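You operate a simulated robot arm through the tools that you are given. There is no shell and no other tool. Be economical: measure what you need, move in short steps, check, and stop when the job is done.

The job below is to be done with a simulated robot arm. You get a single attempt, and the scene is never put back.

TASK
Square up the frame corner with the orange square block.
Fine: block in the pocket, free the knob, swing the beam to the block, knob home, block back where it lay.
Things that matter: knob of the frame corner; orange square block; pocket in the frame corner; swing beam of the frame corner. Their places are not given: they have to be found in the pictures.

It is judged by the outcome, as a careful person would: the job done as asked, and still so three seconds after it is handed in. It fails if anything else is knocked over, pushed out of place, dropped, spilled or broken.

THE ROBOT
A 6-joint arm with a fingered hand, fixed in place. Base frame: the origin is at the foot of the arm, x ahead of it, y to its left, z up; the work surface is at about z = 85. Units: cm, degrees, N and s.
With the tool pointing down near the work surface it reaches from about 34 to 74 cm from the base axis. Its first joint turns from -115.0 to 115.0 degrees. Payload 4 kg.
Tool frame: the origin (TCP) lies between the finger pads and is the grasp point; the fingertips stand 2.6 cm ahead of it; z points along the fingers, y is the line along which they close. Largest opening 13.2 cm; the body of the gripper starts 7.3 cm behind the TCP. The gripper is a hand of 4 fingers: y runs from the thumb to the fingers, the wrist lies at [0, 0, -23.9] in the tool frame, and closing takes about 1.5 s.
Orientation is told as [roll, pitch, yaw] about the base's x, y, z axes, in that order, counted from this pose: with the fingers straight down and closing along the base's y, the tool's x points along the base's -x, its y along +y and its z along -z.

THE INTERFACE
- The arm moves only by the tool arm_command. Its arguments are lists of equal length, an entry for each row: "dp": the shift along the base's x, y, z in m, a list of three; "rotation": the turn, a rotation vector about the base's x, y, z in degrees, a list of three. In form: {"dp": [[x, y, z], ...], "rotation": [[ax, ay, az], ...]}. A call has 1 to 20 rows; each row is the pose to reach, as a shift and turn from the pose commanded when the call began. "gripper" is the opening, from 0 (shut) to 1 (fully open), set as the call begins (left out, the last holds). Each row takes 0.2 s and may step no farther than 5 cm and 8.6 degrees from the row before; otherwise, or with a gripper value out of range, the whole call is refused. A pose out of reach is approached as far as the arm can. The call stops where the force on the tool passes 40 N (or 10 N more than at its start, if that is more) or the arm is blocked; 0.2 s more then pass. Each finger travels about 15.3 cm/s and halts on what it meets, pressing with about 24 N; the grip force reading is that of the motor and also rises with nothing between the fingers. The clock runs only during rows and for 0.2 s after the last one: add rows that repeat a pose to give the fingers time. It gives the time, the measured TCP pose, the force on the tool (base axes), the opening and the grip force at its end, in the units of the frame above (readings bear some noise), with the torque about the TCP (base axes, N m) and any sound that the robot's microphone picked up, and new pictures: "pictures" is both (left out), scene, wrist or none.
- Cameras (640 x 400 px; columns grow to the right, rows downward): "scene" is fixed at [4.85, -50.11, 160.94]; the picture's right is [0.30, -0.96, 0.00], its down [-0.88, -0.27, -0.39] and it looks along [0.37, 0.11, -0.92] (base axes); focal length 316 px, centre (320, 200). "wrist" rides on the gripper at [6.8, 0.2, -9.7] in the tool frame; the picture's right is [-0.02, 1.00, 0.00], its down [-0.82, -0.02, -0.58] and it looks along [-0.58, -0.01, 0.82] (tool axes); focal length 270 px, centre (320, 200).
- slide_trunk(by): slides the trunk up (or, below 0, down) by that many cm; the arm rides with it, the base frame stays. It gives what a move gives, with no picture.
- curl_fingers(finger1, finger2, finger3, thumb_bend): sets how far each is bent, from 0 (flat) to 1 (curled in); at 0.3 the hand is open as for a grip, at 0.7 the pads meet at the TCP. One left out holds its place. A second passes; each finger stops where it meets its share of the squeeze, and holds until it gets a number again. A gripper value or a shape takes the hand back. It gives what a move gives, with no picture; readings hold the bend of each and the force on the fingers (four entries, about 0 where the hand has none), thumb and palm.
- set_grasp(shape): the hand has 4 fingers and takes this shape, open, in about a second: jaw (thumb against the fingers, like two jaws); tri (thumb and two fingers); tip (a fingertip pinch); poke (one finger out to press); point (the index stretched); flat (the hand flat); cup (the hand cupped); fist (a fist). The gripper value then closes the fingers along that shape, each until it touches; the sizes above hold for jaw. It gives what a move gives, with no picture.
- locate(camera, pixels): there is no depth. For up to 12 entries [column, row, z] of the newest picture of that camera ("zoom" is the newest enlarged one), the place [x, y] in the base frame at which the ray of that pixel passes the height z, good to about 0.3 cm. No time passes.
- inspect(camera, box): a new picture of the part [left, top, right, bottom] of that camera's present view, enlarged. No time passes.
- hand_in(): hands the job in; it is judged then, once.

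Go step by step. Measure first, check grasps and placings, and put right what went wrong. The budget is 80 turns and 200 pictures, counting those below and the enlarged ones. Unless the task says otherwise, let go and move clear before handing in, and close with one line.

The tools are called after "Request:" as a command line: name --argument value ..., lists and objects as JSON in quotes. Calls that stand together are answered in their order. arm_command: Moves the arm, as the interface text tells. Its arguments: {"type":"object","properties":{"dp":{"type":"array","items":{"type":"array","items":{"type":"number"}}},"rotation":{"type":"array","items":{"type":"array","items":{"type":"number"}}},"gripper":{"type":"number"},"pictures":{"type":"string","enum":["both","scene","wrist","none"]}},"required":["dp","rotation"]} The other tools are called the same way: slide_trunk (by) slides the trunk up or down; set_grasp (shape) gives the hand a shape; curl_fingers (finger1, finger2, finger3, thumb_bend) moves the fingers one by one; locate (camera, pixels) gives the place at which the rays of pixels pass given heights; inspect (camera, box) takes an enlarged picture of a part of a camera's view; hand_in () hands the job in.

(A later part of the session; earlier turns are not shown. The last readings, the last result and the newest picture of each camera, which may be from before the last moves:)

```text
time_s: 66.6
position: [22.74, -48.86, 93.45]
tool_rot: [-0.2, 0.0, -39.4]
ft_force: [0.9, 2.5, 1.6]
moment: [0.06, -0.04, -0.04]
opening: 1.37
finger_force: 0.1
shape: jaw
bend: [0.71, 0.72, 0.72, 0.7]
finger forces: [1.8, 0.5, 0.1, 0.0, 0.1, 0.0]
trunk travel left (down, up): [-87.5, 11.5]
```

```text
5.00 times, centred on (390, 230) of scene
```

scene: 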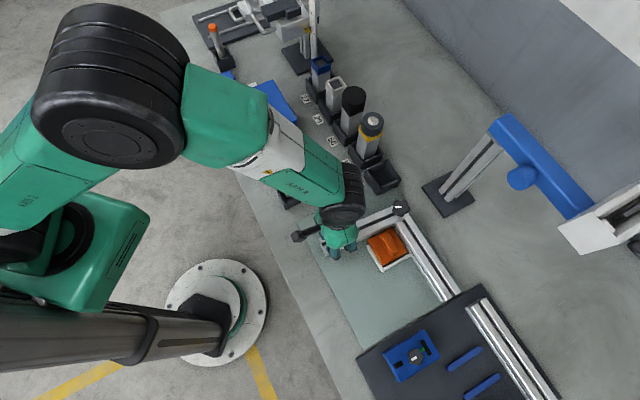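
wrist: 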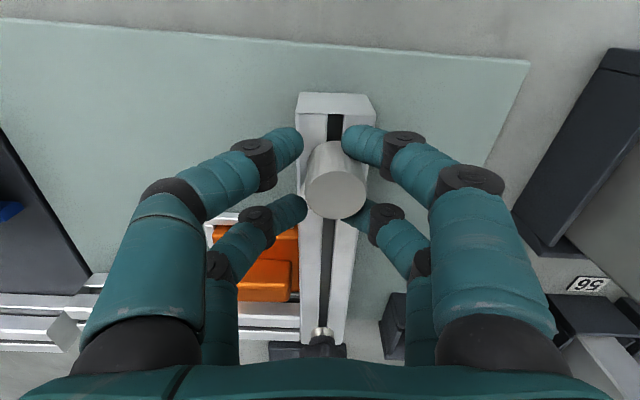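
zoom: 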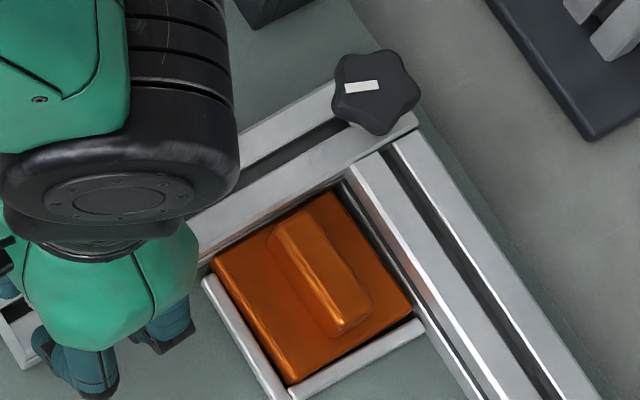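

The post now shifts in the cage (338,190), meaning the beam has met the block. I press slightly more to seat it firmly.

Request:
arm_command --dp '[[-0.0012, -0.0013, 0], [-0.0024, -0.0026, 0], [-0.0036, -0.0039, 0], [-0.0036, -0.0039, 0]]' --rotation '[[0, 0, 0], [0, 0, 0], [0, 0, 0], [0, 0, 0]]' --pictures "wrist"

Request:
inspect --camera "scene" --box '[350, 190, 430, 270]'

```text
time_s: 67.6
position: [22.58, -49.3, 93.38]
tool_rot: [0.0, -0.2, -39.5]
ft_force: [3.0, 4.6, 1.7]
moment: [0.17, -0.07, -0.04]
opening: 1.43
finger_force: 0.2
shape: jaw
bend: [0.71, 0.71, 0.72, 0.7]
finger forces: [4.0, 2.1, 0.1, 0.0, 0.1, 0.1]
trunk travel left (down, up): [-87.5, 11.5]
```

wrist: 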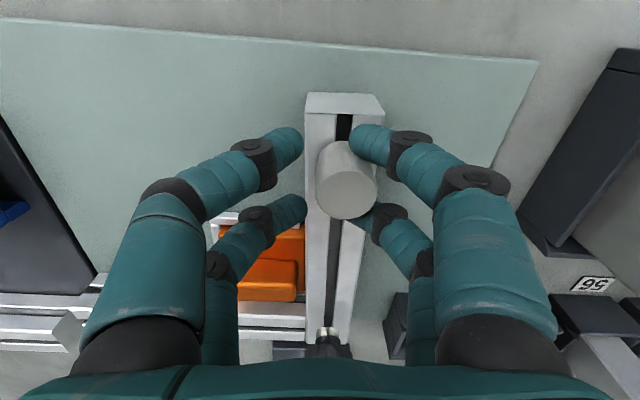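

```text
5.00 times, centred on (390, 230) of scene
```

zoom: 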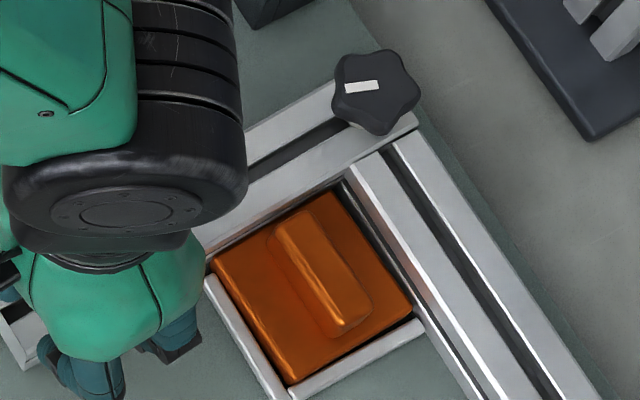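

The scene is unchanged while force rises: beam, block and ledge are in firm contact. I relax back to centre the post in the cage, open and rise.

Request:
arm_command --dp '[[0.002, 0.002, 0], [0.004, 0.004, 0], [0.0055, 0.0058, 0]]' --rotation '[[0, 0, 0], [0, 0, 0], [0, 0, 0]]' --pictures "wrist"

Request:
arm_command --dp '[[0, 0, 0], [0, 0, 0], [0, 0, 0], [0, 0, 0], [0, 0, 0.02], [0, 0, 0.06], [0, 0, 0.1]]' --rotation '[[0, 0, 0], [0, 0, 0], [0, 0, 0], [0, 0, 0], [0, 0, 0], [0, 0, 0], [0, 0, 0]]' --gripper 0.45 --pictures "none"

Request:
inspect --camera "wrist" --box '[120, 40, 440, 280]'

```text
time_s: 68.4
position: [22.85, -48.76, 93.34]
tool_rot: [-0.1, -0.1, -39.5]
ft_force: [0.6, 1.5, 0.2]
moment: [0.02, 0.03, -0.04]
opening: 1.33
finger_force: 0.0
shape: jaw
bend: [0.71, 0.72, 0.72, 0.7]
finger forces: [1.6, 0.3, 0.0, 0.1, 0.0, 0.0]
trunk travel left (down, up): [-87.5, 11.5]
```

wrist: 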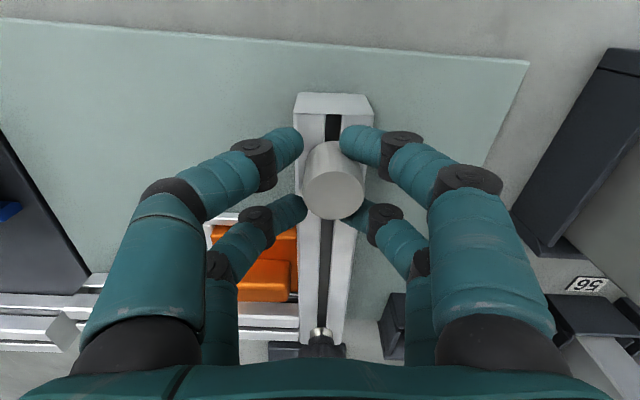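

```text
time_s: 70.0
position: [23.09, -48.58, 103.51]
tool_rot: [-0.1, -0.1, -39.5]
ft_force: [0.5, 1.0, 0.1]
moment: [-0.02, -0.01, 0.0]
opening: 5.87
finger_force: 0.1
shape: jaw
bend: [0.73, 0.73, 0.73, 0.7]
finger forces: [0.0, 0.1, 0.1, 0.0, 0.0, 0.0]
trunk travel left (down, up): [-87.5, 11.5]
```

```text
1.67 times, centred on (280, 160) of wrist
```

zoom: 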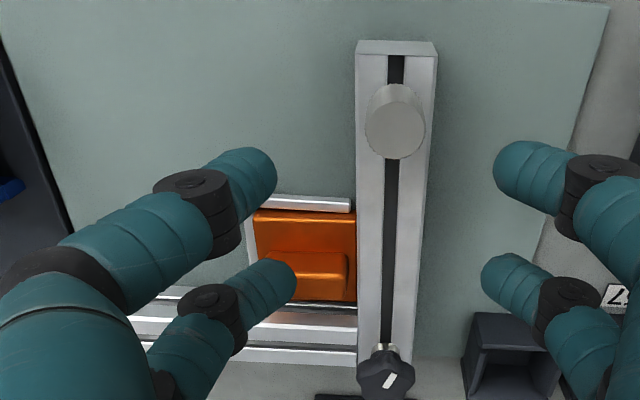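

The beam lies flush and square against the block. Now back above the knob, with yaw -56° to match its star orientation.

Request:
arm_command --dp '[[0.025, -0.023, 0.01], [0.05, -0.046, 0.01], [0.075, -0.07, 0.01], [0.1, -0.093, 0.0], [0.129, -0.117, -0.01], [0.129, -0.117, -0.03], [0.129, -0.117, -0.03]]' --rotation '[[0, 0, -4], [0, 0, -8], [0, 0, -12], [0, 0, -16.5], [0, 0, -16.5], [0, 0, -16.5], [0, 0, -16.5]]' --pictures "wrist"

Request:
inspect --camera "wrist" --box '[220, 60, 420, 220]'

Request:
inspect --camera "scene" --box '[310, 180, 470, 280]'

```text
time_s: 71.6
position: [35.81, -60.53, 100.34]
tool_rot: [-0.1, 0.0, -56.0]
ft_force: [0.8, 0.4, 0.0]
moment: [-0.01, -0.01, -0.04]
opening: 5.92
finger_force: 0.1
shape: jaw
bend: [0.73, 0.73, 0.73, 0.7]
finger forces: [0.1, 0.0, 0.0, 0.0, 0.0, 0.0]
trunk travel left (down, up): [-87.5, 11.5]
```

wrist: 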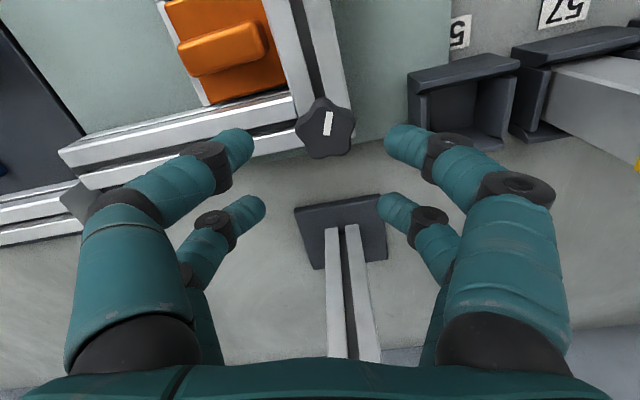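

```text
2.50 times, centred on (320, 140) of wrist
```

zoom: 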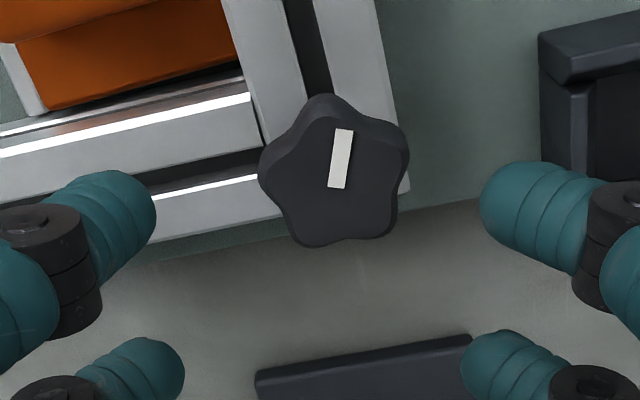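

```text
4.00 times, centred on (390, 230) of scene
```

zoom: 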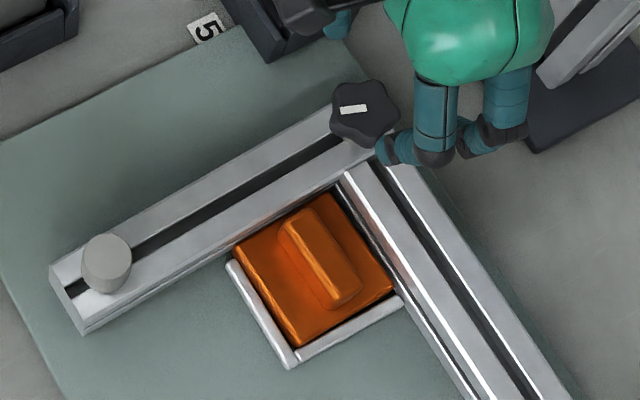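

Pointer now near 117°, home near -58°, star lobes well aligned with the hand. I descend to the earlier grip height (94.4) and close.

Request:
arm_command --dp '[[0.0025, -0.0005, -0.02], [0.0025, -0.0005, -0.04], [0.0025, -0.0005, -0.055], [0.0025, -0.0005, -0.0595]]' --rotation '[[0, 0, 0], [0, 0, 0], [0, 0, 0], [0, 0, 0]]' --pictures "none"

Request:
inspect --camera "wrist" --box '[220, 100, 420, 260]'

Request:
arm_command --dp '[[0, 0, 0], [0, 0, 0], [0, 0, 0], [0, 0, 0], [0, 0, 0], [0, 0, 0]]' --rotation '[[0, 0, 0], [0, 0, 0], [0, 0, 0], [0, 0, 0], [0, 0, 0], [0, 0, 0]]' --gripper 0 --pictures "none"

Request:
inspect --camera "wrist" --box '[220, 100, 420, 260]'

```text
time_s: 72.6
position: [36.04, -60.54, 94.34]
tool_rot: [-0.1, 0.0, -55.9]
ft_force: [0.0, -0.3, 0.2]
moment: [0.0, 0.0, -0.03]
opening: 5.87
finger_force: 0.1
shape: jaw
bend: [0.73, 0.73, 0.73, 0.7]
finger forces: [0.0, 0.1, 0.1, 0.0, 0.0, 0.0]
trunk travel left (down, up): [-87.5, 11.5]
```

```text
2.50 times, centred on (320, 180) of wrist
```

zoom: 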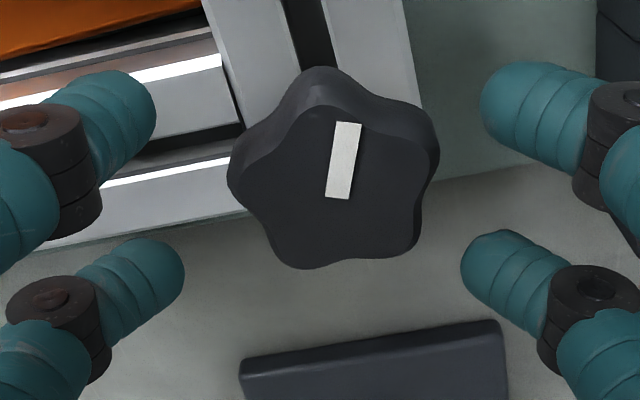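

```text
time_s: 74.0
position: [36.02, -60.65, 94.29]
tool_rot: [-0.1, 0.1, -56.0]
ft_force: [3.2, -4.8, -4.7]
moment: [-0.14, -0.02, -0.03]
opening: 1.46
finger_force: 24.5
shape: jaw
bend: [0.73, 0.72, 0.71, 0.7]
finger forces: [24.3, 21.6, 20.8, 0.1, 24.0, 0.0]
trunk travel left (down, up): [-87.5, 11.5]
```

```text
2.50 times, centred on (320, 180) of wrist
```

zoom: 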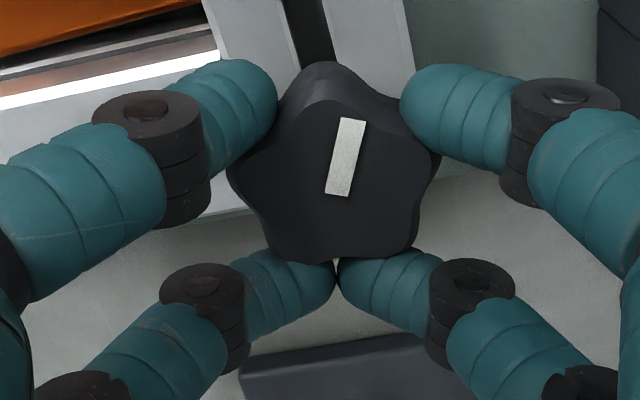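

Caged again. I turn clockwise 72° and check.

Request:
arm_command --dp '[[0, 0, 0], [0, 0, 0], [0, 0, 0], [0, 0, 0], [0, 0, 0], [0, 0, 0], [0, 0, 0], [0, 0, 0], [0, 0, 0]]' --rotation '[[0, 0, -8], [0, 0, -16], [0, 0, -24], [0, 0, -32], [0, 0, -40], [0, 0, -48], [0, 0, -56], [0, 0, -64], [0, 0, -72]]' --pictures "none"

Request:
inspect --camera "wrist" --box '[160, 60, 480, 260]'

```text
time_s: 76.0
position: [35.76, -60.33, 94.44]
tool_rot: [-0.3, 0.0, -128.1]
ft_force: [-24.9, 0.6, -5.7]
moment: [0.07, 0.71, 0.06]
opening: 1.43
finger_force: 23.9
shape: jaw
bend: [0.73, 0.72, 0.71, 0.7]
finger forces: [23.7, 21.5, 33.4, 0.0, 29.9, 0.0]
trunk travel left (down, up): [-87.5, 11.5]
```

```text
2.00 times, centred on (320, 160) of wrist
```

zoom: 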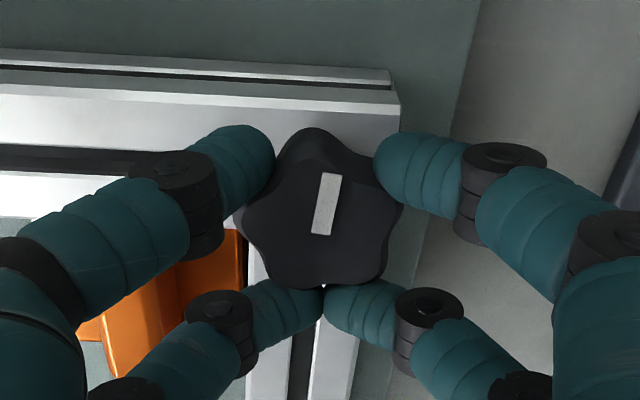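

Turning well (pointer moves with the hand) with side load 25 N in -x; I ease 0.3 cm that way and continue clockwise 64°.

Request:
arm_command --dp '[[-0.002, 0, 0], [-0.003, 0, 0], [-0.003, 0, 0], [-0.003, 0, 0], [-0.003, 0.0005, 0], [-0.003, 0.001, 0], [-0.003, 0.0015, 0], [-0.003, 0.002, 0]]' --rotation '[[0, 0, -8], [0, 0, -16], [0, 0, -24], [0, 0, -32], [0, 0, -40], [0, 0, -48], [0, 0, -56], [0, 0, -64]]' --pictures "none"

Request:
inspect --camera "wrist" --box '[160, 60, 480, 260]'

Request:
inspect --camera "scene" --box '[310, 180, 470, 280]'

```text
time_s: 77.8
position: [35.66, -59.96, 94.28]
tool_rot: [-0.4, -0.4, 167.9]
ft_force: [-19.3, 19.6, -9.0]
moment: [0.56, 0.35, 0.08]
opening: 1.39
finger_force: 23.7
shape: jaw
bend: [0.73, 0.72, 0.71, 0.7]
finger forces: [24.2, 28.1, 34.2, 0.0, 28.7, 0.1]
trunk travel left (down, up): [-87.5, 11.5]
```

```text
2.00 times, centred on (320, 160) of wrist
```

zoom: 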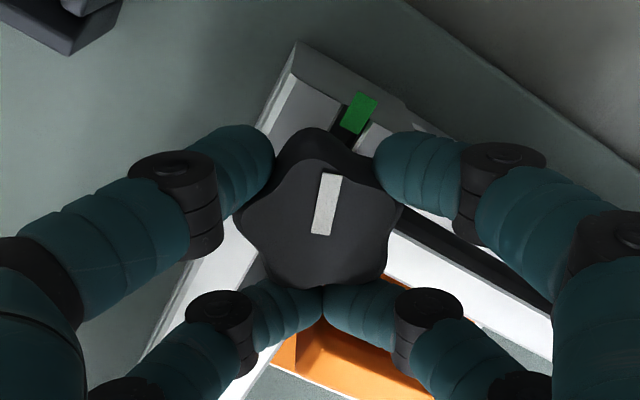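

```text
4.00 times, centred on (390, 230) of scene
```

zoom: 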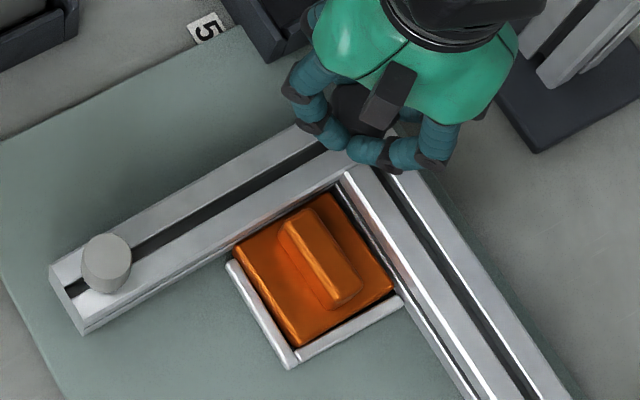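

The green mark is now visible at zoom (358,112) and the white pointer is close to it. I measure both angles.

Request:
inspect --camera "wrist" --box '[240, 80, 400, 200]'

Request:
locate --camera "wrist" --pixels '[[318.5, 176.5, 93], [326.5, 147, 93], [320, 168, 93], [339.5, 114, 89.5], [339.5, 114, 90.5]]'

```text
3.33 times, centred on (320, 140) of wrist
```

zoom: 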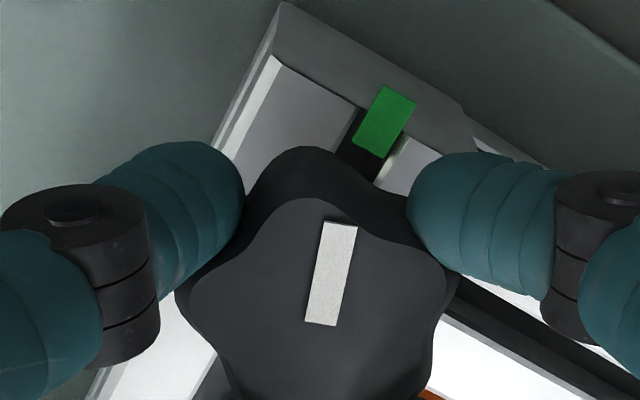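

```text
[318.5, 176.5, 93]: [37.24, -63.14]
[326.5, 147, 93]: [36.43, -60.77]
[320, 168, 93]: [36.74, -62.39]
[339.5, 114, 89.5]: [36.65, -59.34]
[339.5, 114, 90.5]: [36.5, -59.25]
```

Request:
locate --camera "zoom" --pixels '[[320, 324, 93], [341, 223, 93], [383, 117, 89.5], [383, 117, 90], [370, 135, 89.5], [395, 95, 89.5]]'

```text
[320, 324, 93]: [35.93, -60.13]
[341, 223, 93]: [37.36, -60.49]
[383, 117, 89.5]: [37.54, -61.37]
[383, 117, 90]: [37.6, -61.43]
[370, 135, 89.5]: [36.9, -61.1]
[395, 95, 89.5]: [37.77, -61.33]
```

Pointer at about -14°, green near -40°: roughly 28° clockwise to go. I ease the side load and turn 24°.

Request:
arm_command --dp '[[-0.002, 0.002, 0], [-0.002, 0.002, 0], [-0.002, 0.003, 0], [-0.002, 0.003, 0]]' --rotation '[[0, 0, -6], [0, 0, -12], [0, 0, -18], [0, 0, -24]]' --pictures "none"

Request:
inspect --camera "wrist" --box '[240, 80, 400, 200]'

Request:
locate --camera "zoom" --pixels '[[320, 324, 93], [341, 223, 93]]'

```text
time_s: 78.8
position: [35.7, -59.8, 94.42]
tool_rot: [-0.2, -0.2, 144.0]
ft_force: [-6.1, 17.2, -14.4]
moment: [0.41, -0.03, 0.5]
opening: 1.41
finger_force: 23.6
shape: jaw
bend: [0.73, 0.72, 0.71, 0.7]
finger forces: [27.7, 21.4, 34.7, 0.1, 26.8, 0.0]
trunk travel left (down, up): [-87.5, 11.5]
```

```text
3.33 times, centred on (320, 140) of wrist
```

zoom: 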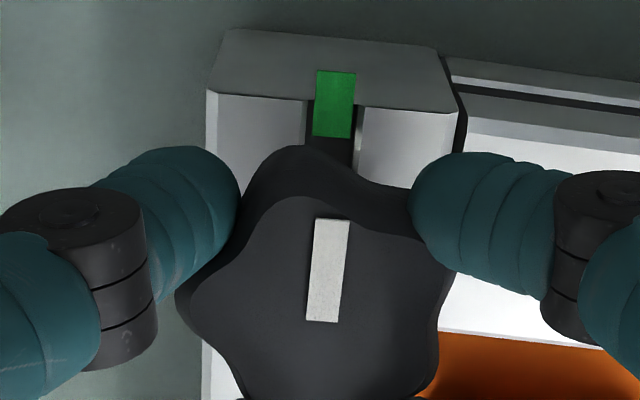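

```text
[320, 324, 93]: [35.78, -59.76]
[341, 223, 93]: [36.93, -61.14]
```

The pointer now lines up with the green mark and torque has risen to 0.5 N·m. I turn 5° more to confirm it is tight at the stop.

Request:
arm_command --dp '[[0, 0, 0], [0, 0, 0], [0, 0, 0]]' --rotation '[[0, 0, -2], [0, 0, -4], [0, 0, -5]]' --pictures "none"

Request:
inspect --camera "wrist" --box '[240, 80, 400, 200]'

Request:
inspect --camera "scene" --box '[310, 180, 470, 280]'

```text
time_s: 79.6
position: [35.66, -59.67, 94.36]
tool_rot: [-0.1, -0.1, 139.1]
ft_force: [-3.9, 18.9, -7.9]
moment: [0.47, -0.04, 0.88]
opening: 1.43
finger_force: 23.3
shape: jaw
bend: [0.73, 0.73, 0.71, 0.7]
finger forces: [37.5, 18.7, 56.1, 0.0, 26.8, 0.0]
trunk travel left (down, up): [-87.5, 11.5]
```

```text
3.33 times, centred on (320, 140) of wrist
```

zoom: 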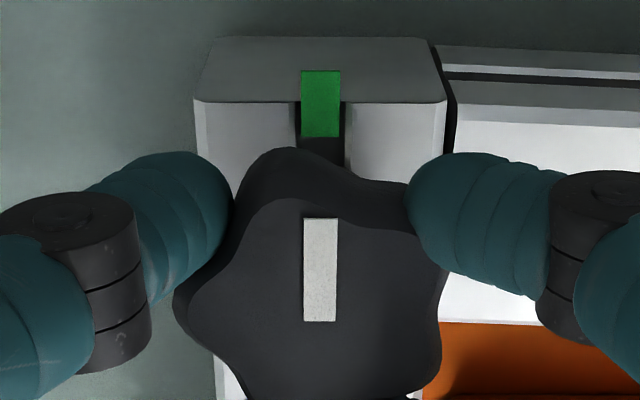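

```text
4.00 times, centred on (390, 230) of scene
```

zoom: 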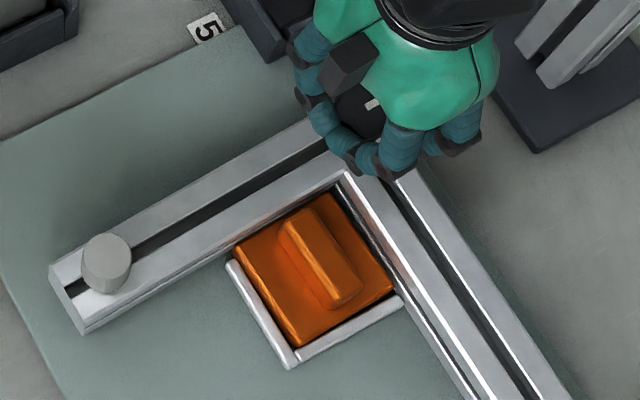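

The knob is at its stop, exactly on the green mark, torque 0.88 N·m; the beam hasn't moved. I unload torque and side force before opening so it isn't dragged.

Request:
arm_command --dp '[[0, 0.001, 0], [0, 0.002, 0], [0, 0.003, 0]]' --rotation '[[0, 0, 2], [0, 0, 4], [0, 0, 5]]' --pictures "none"

Request:
inspect --camera "wrist" --box '[240, 80, 400, 200]'

```text
time_s: 80.4
position: [35.71, -59.72, 94.46]
tool_rot: [-0.1, 0.1, 144.1]
ft_force: [1.0, 5.3, -8.7]
moment: [0.15, -0.17, 0.12]
opening: 1.37
finger_force: 23.9
shape: jaw
bend: [0.73, 0.73, 0.71, 0.7]
finger forces: [31.9, 29.0, 25.6, 0.0, 24.5, 0.0]
trunk travel left (down, up): [-87.5, 11.5]
```

```text
3.33 times, centred on (320, 140) of wrist
```

zoom: 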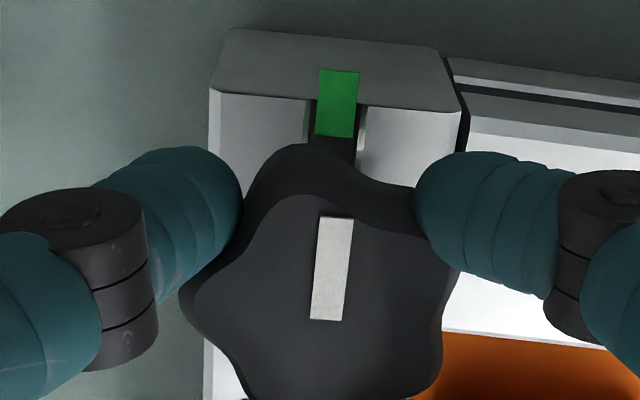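

Loads are small and pointer and green remain aligned. I open and rise straight up.

Request:
arm_command --dp '[[0, 0, 0], [0, 0, 0], [0, 0, 0], [0, 0, 0], [0, 0, 0.02], [0, 0, 0.05], [0, 0, 0.08]]' --rotation '[[0, 0, 0], [0, 0, 0], [0, 0, 0], [0, 0, 0], [0, 0, 0], [0, 0, 0], [0, 0, 0]]' --gripper 0.45 --pictures "wrist"

Request:
inspect --camera "wrist" --box '[220, 20, 420, 180]'

```text
time_s: 82.0
position: [35.59, -59.35, 102.56]
tool_rot: [-0.2, -0.1, 144.0]
ft_force: [0.2, -0.8, 0.5]
moment: [0.03, -0.03, -0.01]
opening: 5.91
finger_force: 0.1
shape: jaw
bend: [0.73, 0.73, 0.73, 0.7]
finger forces: [0.0, 0.0, 0.0, 0.0, 0.1, 0.1]
trunk travel left (down, up): [-87.5, 11.5]
```

wrist: 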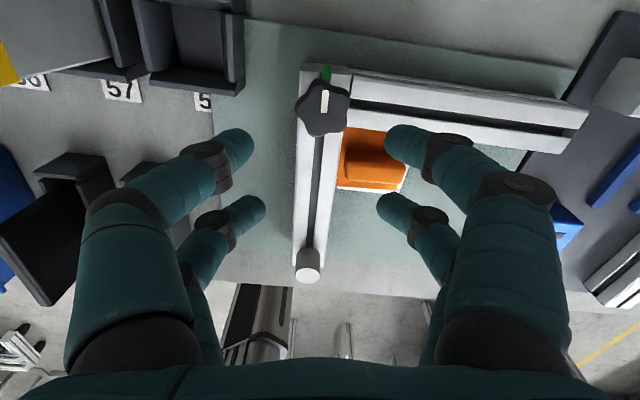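

```text
2.50 times, centred on (320, 100) of wrist
```

zoom: 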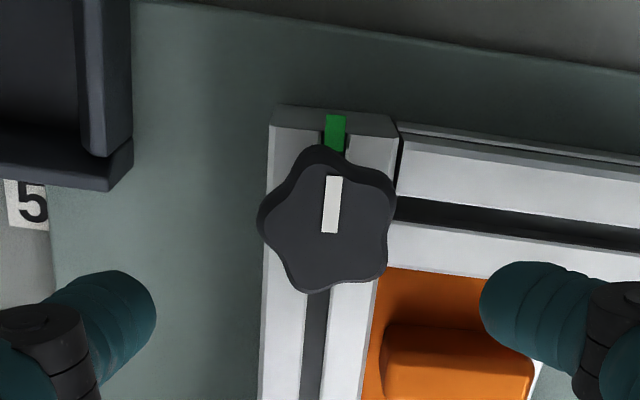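

The knob sits home on the green mark. Next, back over the block at yaw -135°.

Request:
arm_command --dp '[[0, 0, 0.01], [-0.005, 0, 0.01], [-0.015, 0, 0.01], [-0.025, 0, 0.01], [-0.035, 0, 0.01], [-0.045, 0, 0.01], [-0.055, -0.005, 0.01], [-0.065, -0.0095, 0.0], [-0.077, -0.0095, -0.01], [-0.077, -0.0095, -0.03], [-0.077, -0.0095, -0.05]]' --rotation '[[0, 0, 8], [0, 0, 16], [0, 0, 24], [0, 0, 32], [0, 0, 40], [0, 0, 48], [0, 0, 56], [0, 0, 64], [0, 0, 72], [0, 0, 80], [0, 0, 81]]' --gripper 0.35 --pictures "wrist"

Request:
inspect --camera "wrist" --box '[200, 20, 440, 220]'

```text
time_s: 84.4
position: [27.95, -60.6, 97.22]
tool_rot: [-0.1, -0.2, -134.8]
ft_force: [0.7, 0.8, 0.5]
moment: [-0.04, 0.01, 0.02]
opening: 4.67
finger_force: 0.0
shape: jaw
bend: [0.73, 0.73, 0.73, 0.7]
finger forces: [0.1, 0.1, 0.0, 0.1, 0.0, 0.1]
trunk travel left (down, up): [-87.5, 11.5]
```

wrist: 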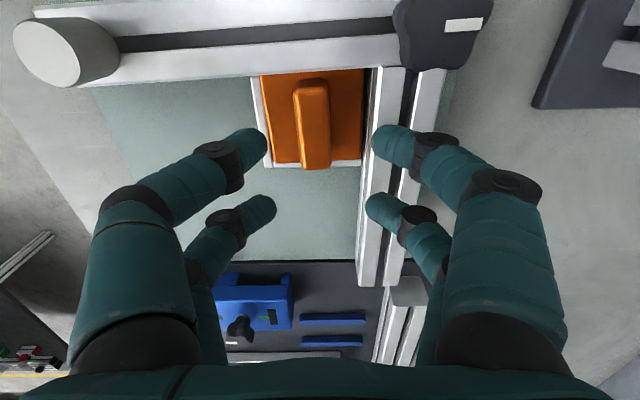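

```text
2.00 times, centred on (320, 120) of wrist
```

zoom: 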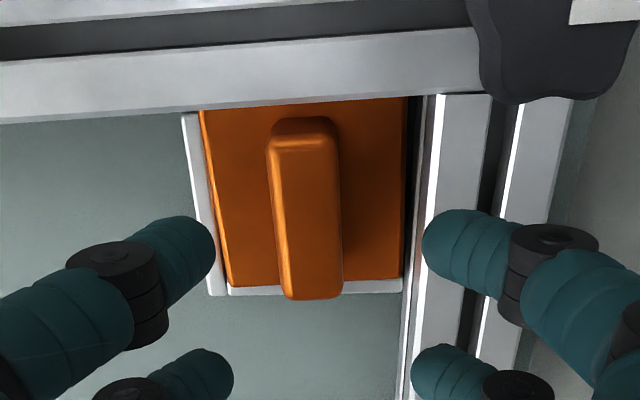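

The beam's inner edge (zoom (0,125)→(470,85)) and the block look slightly rotated relative to the rear ledge. I measure the angles before lifting the block.

Request:
locate --camera "zoom" --pixels '[[5, 124, 89.5], [465, 86, 89.5], [230, 291, 86], [402, 289, 86], [438, 100, 89.5], [411, 385, 89.5], [203, 115, 87.6], [231, 284, 87.6], [404, 100, 87.6], [402, 277, 87.6], [183, 116, 86], [209, 293, 86]]'

Request:
inspect --camera "scene" --box '[310, 190, 470, 290]'

```text
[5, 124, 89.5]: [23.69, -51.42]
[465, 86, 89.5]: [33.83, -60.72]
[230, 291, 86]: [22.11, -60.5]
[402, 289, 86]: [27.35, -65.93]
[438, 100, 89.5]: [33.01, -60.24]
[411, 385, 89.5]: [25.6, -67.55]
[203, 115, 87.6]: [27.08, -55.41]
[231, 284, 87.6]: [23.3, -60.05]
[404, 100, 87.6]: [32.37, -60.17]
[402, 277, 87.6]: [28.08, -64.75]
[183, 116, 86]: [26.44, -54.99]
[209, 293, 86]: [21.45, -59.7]
```

```text
4.00 times, centred on (390, 240) of scene
```

zoom: 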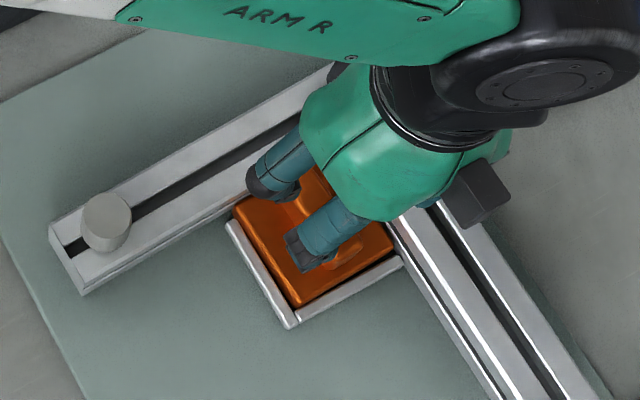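

The measured angles show the beam ~3° past square (-42.5° against -45.4° needed) and the block skewed in its loose pocket, so this must be corrected. I free the knob again: over to it at yaw -120°, grip, turn 120° counter-clockwise, release.

Request:
arm_command --dp '[[0, 0, 0.03], [0, 0, 0.06], [0.02, 0, 0.06], [0.04, 0, 0.06], [0.06, 0, 0.06], [0.0785, 0.0005, 0.06], [0.0785, 0.0005, 0.03], [0.0785, 0.0005, 0.0], [0.0785, 0.0005, -0.02], [0.0785, 0.0005, -0.028]]' --rotation '[[0, 0, 0], [0, 0, 0], [0, 0, 7.5], [0, 0, 14.8], [0, 0, 14.8], [0, 0, 14.8], [0, 0, 14.8], [0, 0, 14.8], [0, 0, 14.8], [0, 0, 14.8]]' --gripper 0.45 --pictures "none"

Request:
inspect --camera "wrist" --box '[220, 100, 420, 260]'

Request:
arm_command --dp '[[0, 0, 0], [0, 0, 0], [0, 0, 0], [0, 0, 0], [0, 0, 0], [0, 0, 0]]' --rotation '[[0, 0, 0], [0, 0, 0], [0, 0, 0], [0, 0, 0], [0, 0, 0], [0, 0, 0]]' --gripper 0 --pictures "none"

Request:
inspect --camera "wrist" --box '[220, 100, 420, 260]'

```text
time_s: 86.6
position: [35.68, -60.66, 94.42]
tool_rot: [-0.2, -0.1, -120.2]
ft_force: [0.0, 0.3, 0.4]
moment: [-0.04, -0.04, -0.01]
opening: 5.89
finger_force: 0.0
shape: jaw
bend: [0.73, 0.73, 0.73, 0.7]
finger forces: [0.1, 0.0, 0.0, 0.0, 0.0, 0.2]
trunk travel left (down, up): [-87.5, 11.5]
```

```text
2.50 times, centred on (320, 180) of wrist
```

zoom: 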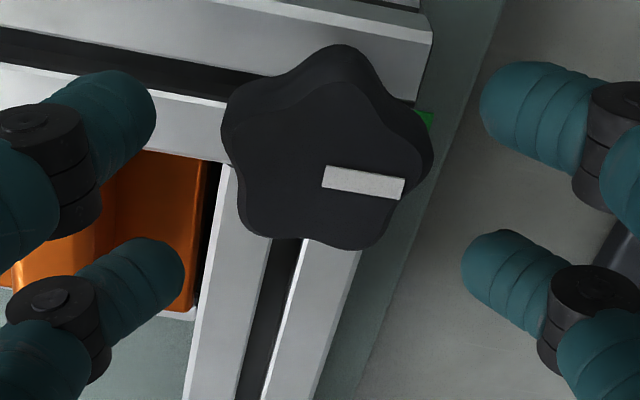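

```text
time_s: 88.0
position: [35.64, -60.59, 94.6]
tool_rot: [-0.2, 0.0, -120.0]
ft_force: [-0.8, 1.0, -3.4]
moment: [-0.01, 0.0, 0.03]
opening: 1.52
finger_force: 23.5
shape: jaw
bend: [0.73, 0.69, 0.69, 0.7]
finger forces: [21.1, 0.0, 0.0, 0.1, 21.5, 0.1]
trunk travel left (down, up): [-87.5, 11.5]
```

```text
2.50 times, centred on (320, 180) of wrist
```

zoom: 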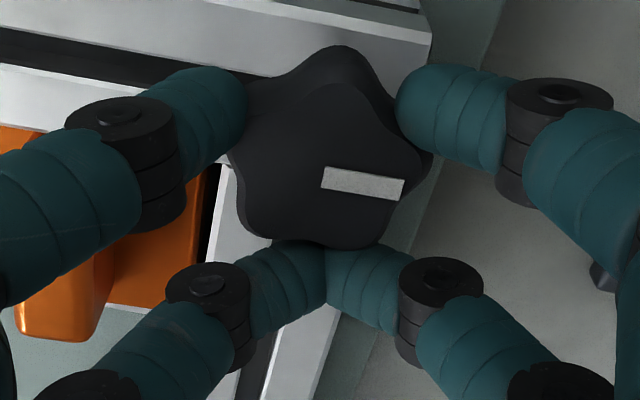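

Caged. I turn 120° counter-clockwise, release, rise, and go on to above the post.

Request:
arm_command --dp '[[0.0003, 0.0002, 0], [0.0006, 0.0003, 0], [0.0009, 0.0005, 0], [0.0012, 0.0007, 0], [0.0015, 0.0009, 0], [0.0018, 0.001, 0], [0.0021, 0.0012, 0], [0.0024, 0.0014, 0], [0.0027, 0.0016, 0], [0.003, 0.0017, 0], [0.0033, 0.0019, 0], [0.0036, 0.0021, 0], [0.0039, 0.0022, 0], [0.0042, 0.0024, 0], [0.0045, 0.0026, 0]]' --rotation '[[0, 0, 8], [0, 0, 16], [0, 0, 24], [0, 0, 32], [0, 0, 40], [0, 0, 48], [0, 0, 56], [0, 0, 64], [0, 0, 72], [0, 0, 80], [0, 0, 88], [0, 0, 96], [0, 0, 104], [0, 0, 112], [0, 0, 120]]' --pictures "none"

Request:
inspect --camera "wrist" --box '[220, 100, 420, 260]'

Request:
arm_command --dp '[[0, 0, 0], [0, 0, 0], [0, 0, 0], [0, 0, 0], [0, 0, 0.03], [0, 0, 0.06], [0, 0, 0.09]]' --rotation '[[0, 0, 0], [0, 0, 0], [0, 0, 0], [0, 0, 0], [0, 0, 0], [0, 0, 0], [0, 0, 0]]' --gripper 0.45 --pictures "none"

Request:
inspect --camera "wrist" --box '[220, 20, 420, 180]'

Request:
arm_command --dp '[[-0.02, 0.02, 0], [-0.04, 0.04, 0], [-0.06, 0.06, 0], [-0.08, 0.075, 0], [-0.1, 0.095, 0], [-0.129, 0.12, 0], [-0.129, 0.12, -0.04], [-0.129, 0.12, -0.04]]' --rotation '[[0, 0, -8], [0, 0, -16], [0, 0, -24], [0, 0, -32], [0, 0, -40], [0, 0, -42.5], [0, 0, -42.5], [0, 0, -42.5]]' --pictures "wrist"

```text
time_s: 91.2
position: [36.73, -60.17, 94.62]
tool_rot: [-0.2, -0.1, 0.0]
ft_force: [29.5, -2.8, 8.5]
moment: [-0.08, -0.58, -0.02]
opening: 1.52
finger_force: 24.5
shape: jaw
bend: [0.73, 0.69, 0.69, 0.7]
finger forces: [18.3, 0.0, 0.1, 0.1, 22.1, 0.0]
trunk travel left (down, up): [-87.5, 11.5]
```

```text
2.50 times, centred on (320, 180) of wrist
```

zoom: 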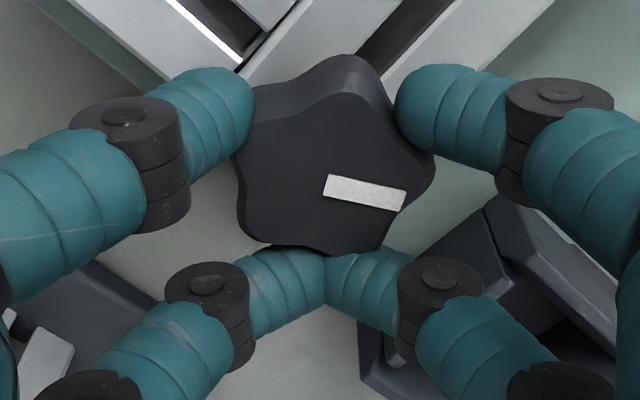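

```text
time_s: 92.8
position: [36.06, -60.34, 103.44]
tool_rot: [0.0, 0.1, -0.2]
ft_force: [0.2, 1.2, 0.0]
moment: [-0.01, -0.02, 0.0]
opening: 5.91
finger_force: 0.0
shape: jaw
bend: [0.73, 0.73, 0.73, 0.7]
finger forces: [0.1, 0.1, 0.0, 0.0, 0.0, 0.0]
trunk travel left (down, up): [-87.5, 11.5]
```

```text
2.50 times, centred on (320, 100) of wrist
```

zoom: 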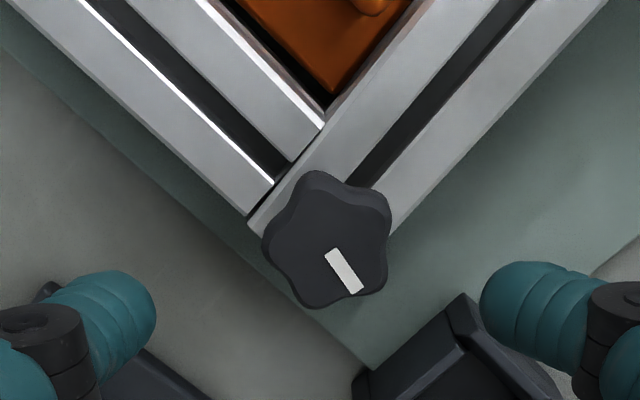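

```text
time_s: 94.6
position: [23.26, -48.25, 99.62]
tool_rot: [-0.1, -0.2, -42.8]
ft_force: [0.9, -0.5, -0.1]
moment: [0.01, -0.01, -0.01]
opening: 5.91
finger_force: 0.1
shape: jaw
bend: [0.73, 0.73, 0.73, 0.7]
finger forces: [0.1, 0.1, 0.1, 0.0, 0.0, 0.1]
trunk travel left (down, up): [-87.5, 11.5]
```

wrist: 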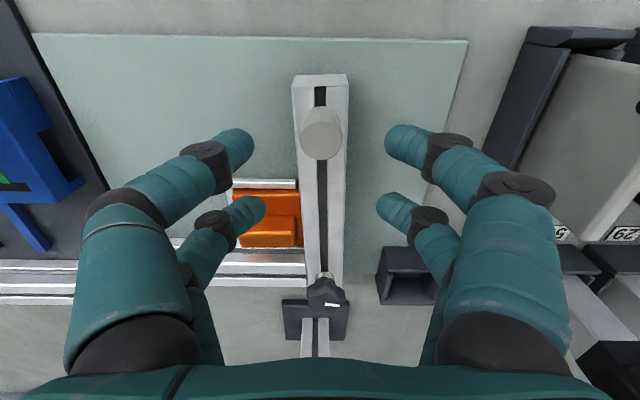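

The post is centred at (320,133). I lower, clamp it, swing back about 3.2°, and measure against the rail.

Request:
arm_command --dp '[[0, 0, -0.02], [0, 0, -0.04], [0, 0, -0.055], [0, 0, -0.063]]' --rotation '[[0, 0, 0], [0, 0, 0], [0, 0, 0], [0, 0, 0]]' --pictures "none"

Request:
arm_command --dp '[[0, 0, 0], [0, 0, 0], [0, 0, 0], [0, 0, 0], [0, 0, 0], [0, 0, 0]]' --rotation '[[0, 0, 0], [0, 0, 0], [0, 0, 0], [0, 0, 0], [0, 0, 0], [0, 0, 0]]' --gripper 0 --pictures "none"

Request:
arm_command --dp '[[0.0012, 0.0012, 0], [0.0023, 0.0023, 0], [0.0035, 0.0035, 0], [0.0046, 0.0047, 0], [0.0058, 0.0058, 0], [0.0069, 0.007, 0], [0.0069, 0.007, 0]]' --rotation '[[0, 0, -0.5], [0, 0, -1], [0, 0, -1.6], [0, 0, -2.1], [0, 0, -2.7], [0, 0, -3.2], [0, 0, -3.2]]' --pictures "none"

Request:
inspect --camera "scene" --box '[310, 190, 470, 290]'

Request:
inspect --camera "wrist" --box '[0, 80, 500, 380]'

```text
time_s: 95.6
position: [23.42, -48.23, 93.27]
tool_rot: [-0.1, -0.1, -42.7]
ft_force: [0.6, 0.3, -0.3]
moment: [-0.01, 0.02, -0.03]
opening: 5.88
finger_force: 0.1
shape: jaw
bend: [0.73, 0.73, 0.73, 0.7]
finger forces: [0.1, 0.1, 0.0, 0.1, 0.1, 0.0]
trunk travel left (down, up): [-87.5, 11.5]
```

```text
time_s: 97.0
position: [23.39, -48.1, 93.27]
tool_rot: [0.0, 0.0, -42.7]
ft_force: [-2.7, 5.1, -7.6]
moment: [0.07, -0.02, 0.0]
opening: 0.0
finger_force: 24.3
shape: jaw
bend: [0.7, 0.67, 0.7, 0.71]
finger forces: [0.0, 0.0, 0.0, 0.1, 0.1, 0.0]
trunk travel left (down, up): [-87.5, 11.5]
```

```text
time_s: 98.6
position: [23.97, -47.58, 93.28]
tool_rot: [0.0, 0.1, -45.9]
ft_force: [-15.6, -1.4, -8.6]
moment: [-0.05, 0.21, 0.03]
opening: 0.0
finger_force: 24.3
shape: jaw
bend: [0.7, 0.67, 0.69, 0.71]
finger forces: [0.0, 0.0, 0.1, 0.1, 0.0, 0.0]
trunk travel left (down, up): [-87.5, 11.5]
```

```text
4.00 times, centred on (390, 240) of scene
```

zoom: 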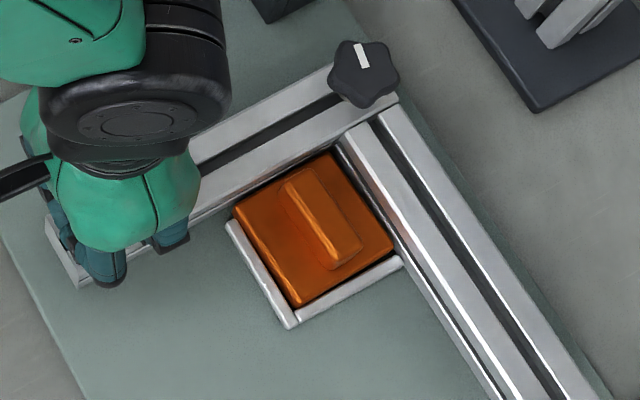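

```text
1.28 times, centred on (250, 230) of wrist
```

zoom: 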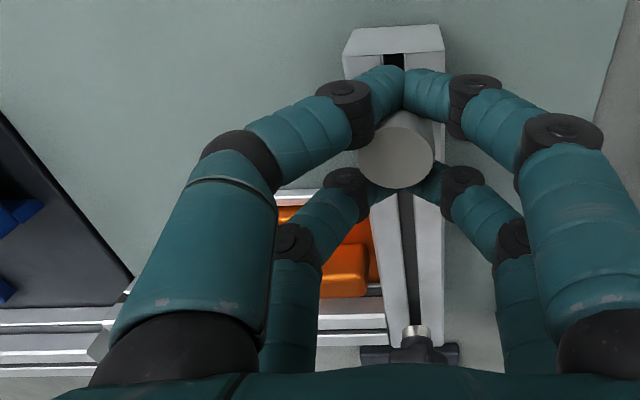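

The beam moved back with the post. I release, rise, return over the block in the same view as before to compare, then grip the handle with the hand square to straighten the block.

Request:
arm_command --dp '[[0, 0, 0], [0, 0, 0], [0, 0, 0], [0, 0, 0], [0, 0, 0.03], [0, 0, 0.07], [0, 0, 0.1]]' --rotation '[[0, 0, 0], [0, 0, 0], [0, 0, 0], [0, 0, 0], [0, 0, 0], [0, 0, 0], [0, 0, 0]]' --gripper 0.45 --pictures "none"

Request:
arm_command --dp '[[0, -0.01, 0], [0, -0.02, 0], [0.005, -0.03, 0], [0.01, -0.045, 0], [0.015, -0.06, 0], [0.02, -0.075, 0], [0.025, -0.09, 0], [0.03, -0.1, 0], [0.035, -0.11, 0], [0.038, -0.12, -0.01], [0.038, -0.13, -0.03], [0.038, -0.13, -0.06], [0.038, -0.13, -0.06]]' --rotation '[[0, 0, -8.1], [0, 0, -16.2], [0, 0, -24.3], [0, 0, -32.4], [0, 0, -40.5], [0, 0, -48.6], [0, 0, -56.7], [0, 0, -64.8], [0, 0, -72.9], [0, 0, -81], [0, 0, -89.1], [0, 0, -89.1], [0, 0, -89.1]]' --gripper 0.35 --pictures "none"

Request:
inspect --camera "wrist" --box '[200, 20, 440, 220]'

Request:
locate --camera "zoom" --pixels '[[5, 124, 89.5], [5, 110, 89.5], [5, 95, 89.5], [465, 86, 89.5], [438, 100, 89.5], [411, 385, 89.5], [303, 150, 90], [311, 290, 90]]'

```text
time_s: 100.2
position: [23.93, -47.7, 102.96]
tool_rot: [-0.1, 0.0, -45.8]
ft_force: [0.3, -0.1, 0.5]
moment: [0.01, -0.01, -0.04]
opening: 5.9
finger_force: 0.1
shape: jaw
bend: [0.73, 0.73, 0.73, 0.7]
finger forces: [0.0, 0.0, 0.0, 0.0, 0.0, 0.0]
trunk travel left (down, up): [-87.5, 11.5]
```

```text
time_s: 103.0
position: [27.72, -60.61, 97.26]
tool_rot: [-0.1, -0.1, -135.0]
ft_force: [-0.1, -0.4, -0.6]
moment: [0.0, 0.0, 0.01]
opening: 4.67
finger_force: 0.0
shape: jaw
bend: [0.73, 0.73, 0.73, 0.7]
finger forces: [0.0, 0.1, 0.1, 0.0, 0.0, 0.0]
trunk travel left (down, up): [-87.5, 11.5]
```

```text
2.00 times, centred on (320, 120) of wrist
```

zoom: 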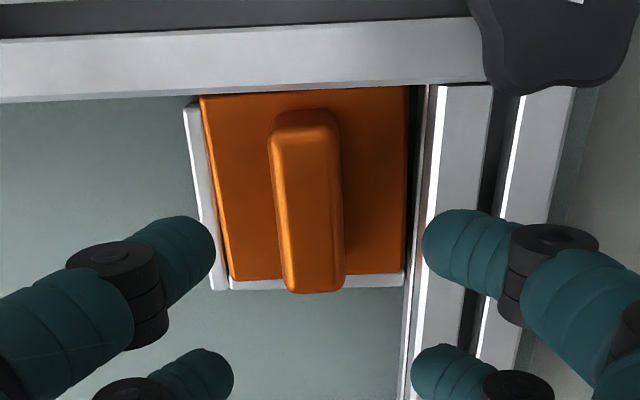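

```text
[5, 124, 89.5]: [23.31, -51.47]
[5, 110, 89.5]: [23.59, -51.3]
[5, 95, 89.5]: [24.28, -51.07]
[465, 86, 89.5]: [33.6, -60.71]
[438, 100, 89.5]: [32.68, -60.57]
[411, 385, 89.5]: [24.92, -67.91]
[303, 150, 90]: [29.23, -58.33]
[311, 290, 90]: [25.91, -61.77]
```

The beam tilt went from 4.9° to 2.15° in the picture; square should read ~0.8-0.9°, and the block is still skewed ~2°. I grip the handle with the hand exactly square (straightening it) and nudge it toward the rail and beam, using the block itself as the square.

Request:
arm_command --dp '[[-0.0025, 0.0025, -0.02], [-0.0025, 0.0025, -0.04], [-0.0025, 0.0025, -0.055], [-0.0025, 0.0025, -0.065]]' --rotation '[[0, 0, 0], [0, 0, 0], [0, 0, 0], [0, 0, 0]]' --pictures "none"

Request:
arm_command --dp '[[0, 0, 0], [0, 0, 0], [0, 0, 0], [0, 0, 0], [0, 0, 0], [0, 0, 0]]' --rotation '[[0, 0, 0], [0, 0, 0], [0, 0, 0], [0, 0, 0], [0, 0, 0], [0, 0, 0]]' --gripper 0 --pictures "none"

Request:
inspect --camera "wrist" --box '[160, 20, 480, 220]'

Request:
arm_command --dp '[[0.0014, -0.0006, 0.0], [0.0022, -0.0004, 0], [0.0026, 0.0, 0], [0.0026, 0.0, 0]]' --rotation '[[0, 0, 0], [0, 0, 0], [0, 0, 0], [0, 0, 0]]' --pictures "none"

Request:
inspect --camera "wrist" --box '[160, 20, 480, 220]'

```text
time_s: 104.0
position: [27.5, -60.25, 91.01]
tool_rot: [0.3, -0.2, -135.0]
ft_force: [-5.7, 6.5, 20.6]
moment: [-0.48, -0.47, 0.0]
opening: 4.43
finger_force: 0.0
shape: jaw
bend: [0.75, 0.75, 0.73, 0.7]
finger forces: [10.0, 10.0, 0.0, 0.1, 0.0, 0.2]
trunk travel left (down, up): [-87.5, 11.5]
```

```text
time_s: 105.4
position: [27.42, -60.38, 90.86]
tool_rot: [0.1, 0.0, -134.9]
ft_force: [-0.9, -1.5, 19.7]
moment: [-0.7, -0.58, -0.09]
opening: 1.73
finger_force: 24.0
shape: jaw
bend: [0.75, 0.75, 0.72, 0.7]
finger forces: [29.3, 33.1, 21.4, 0.0, 20.3, 0.0]
trunk travel left (down, up): [-87.5, 11.5]
```

```text
2.00 times, centred on (320, 120) of wrist
```

zoom: 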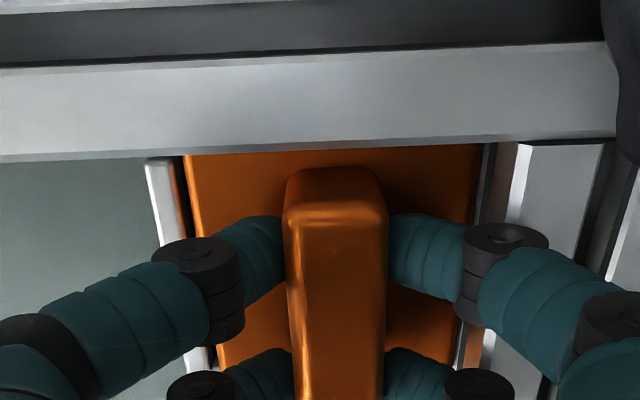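

```text
time_s: 106.4
position: [27.66, -60.3, 90.87]
tool_rot: [0.0, -0.2, -135.0]
ft_force: [-10.9, -0.9, 18.8]
moment: [-0.64, -0.4, -0.3]
opening: 1.7
finger_force: 24.3
shape: jaw
bend: [0.75, 0.75, 0.72, 0.7]
finger forces: [32.2, 35.9, 23.6, 0.0, 22.9, 0.0]
trunk travel left (down, up): [-87.5, 11.5]
```

```text
2.00 times, centred on (320, 120) of wrist
```

zoom: 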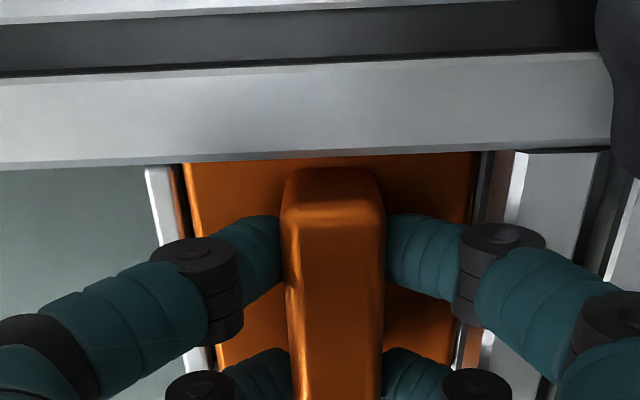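

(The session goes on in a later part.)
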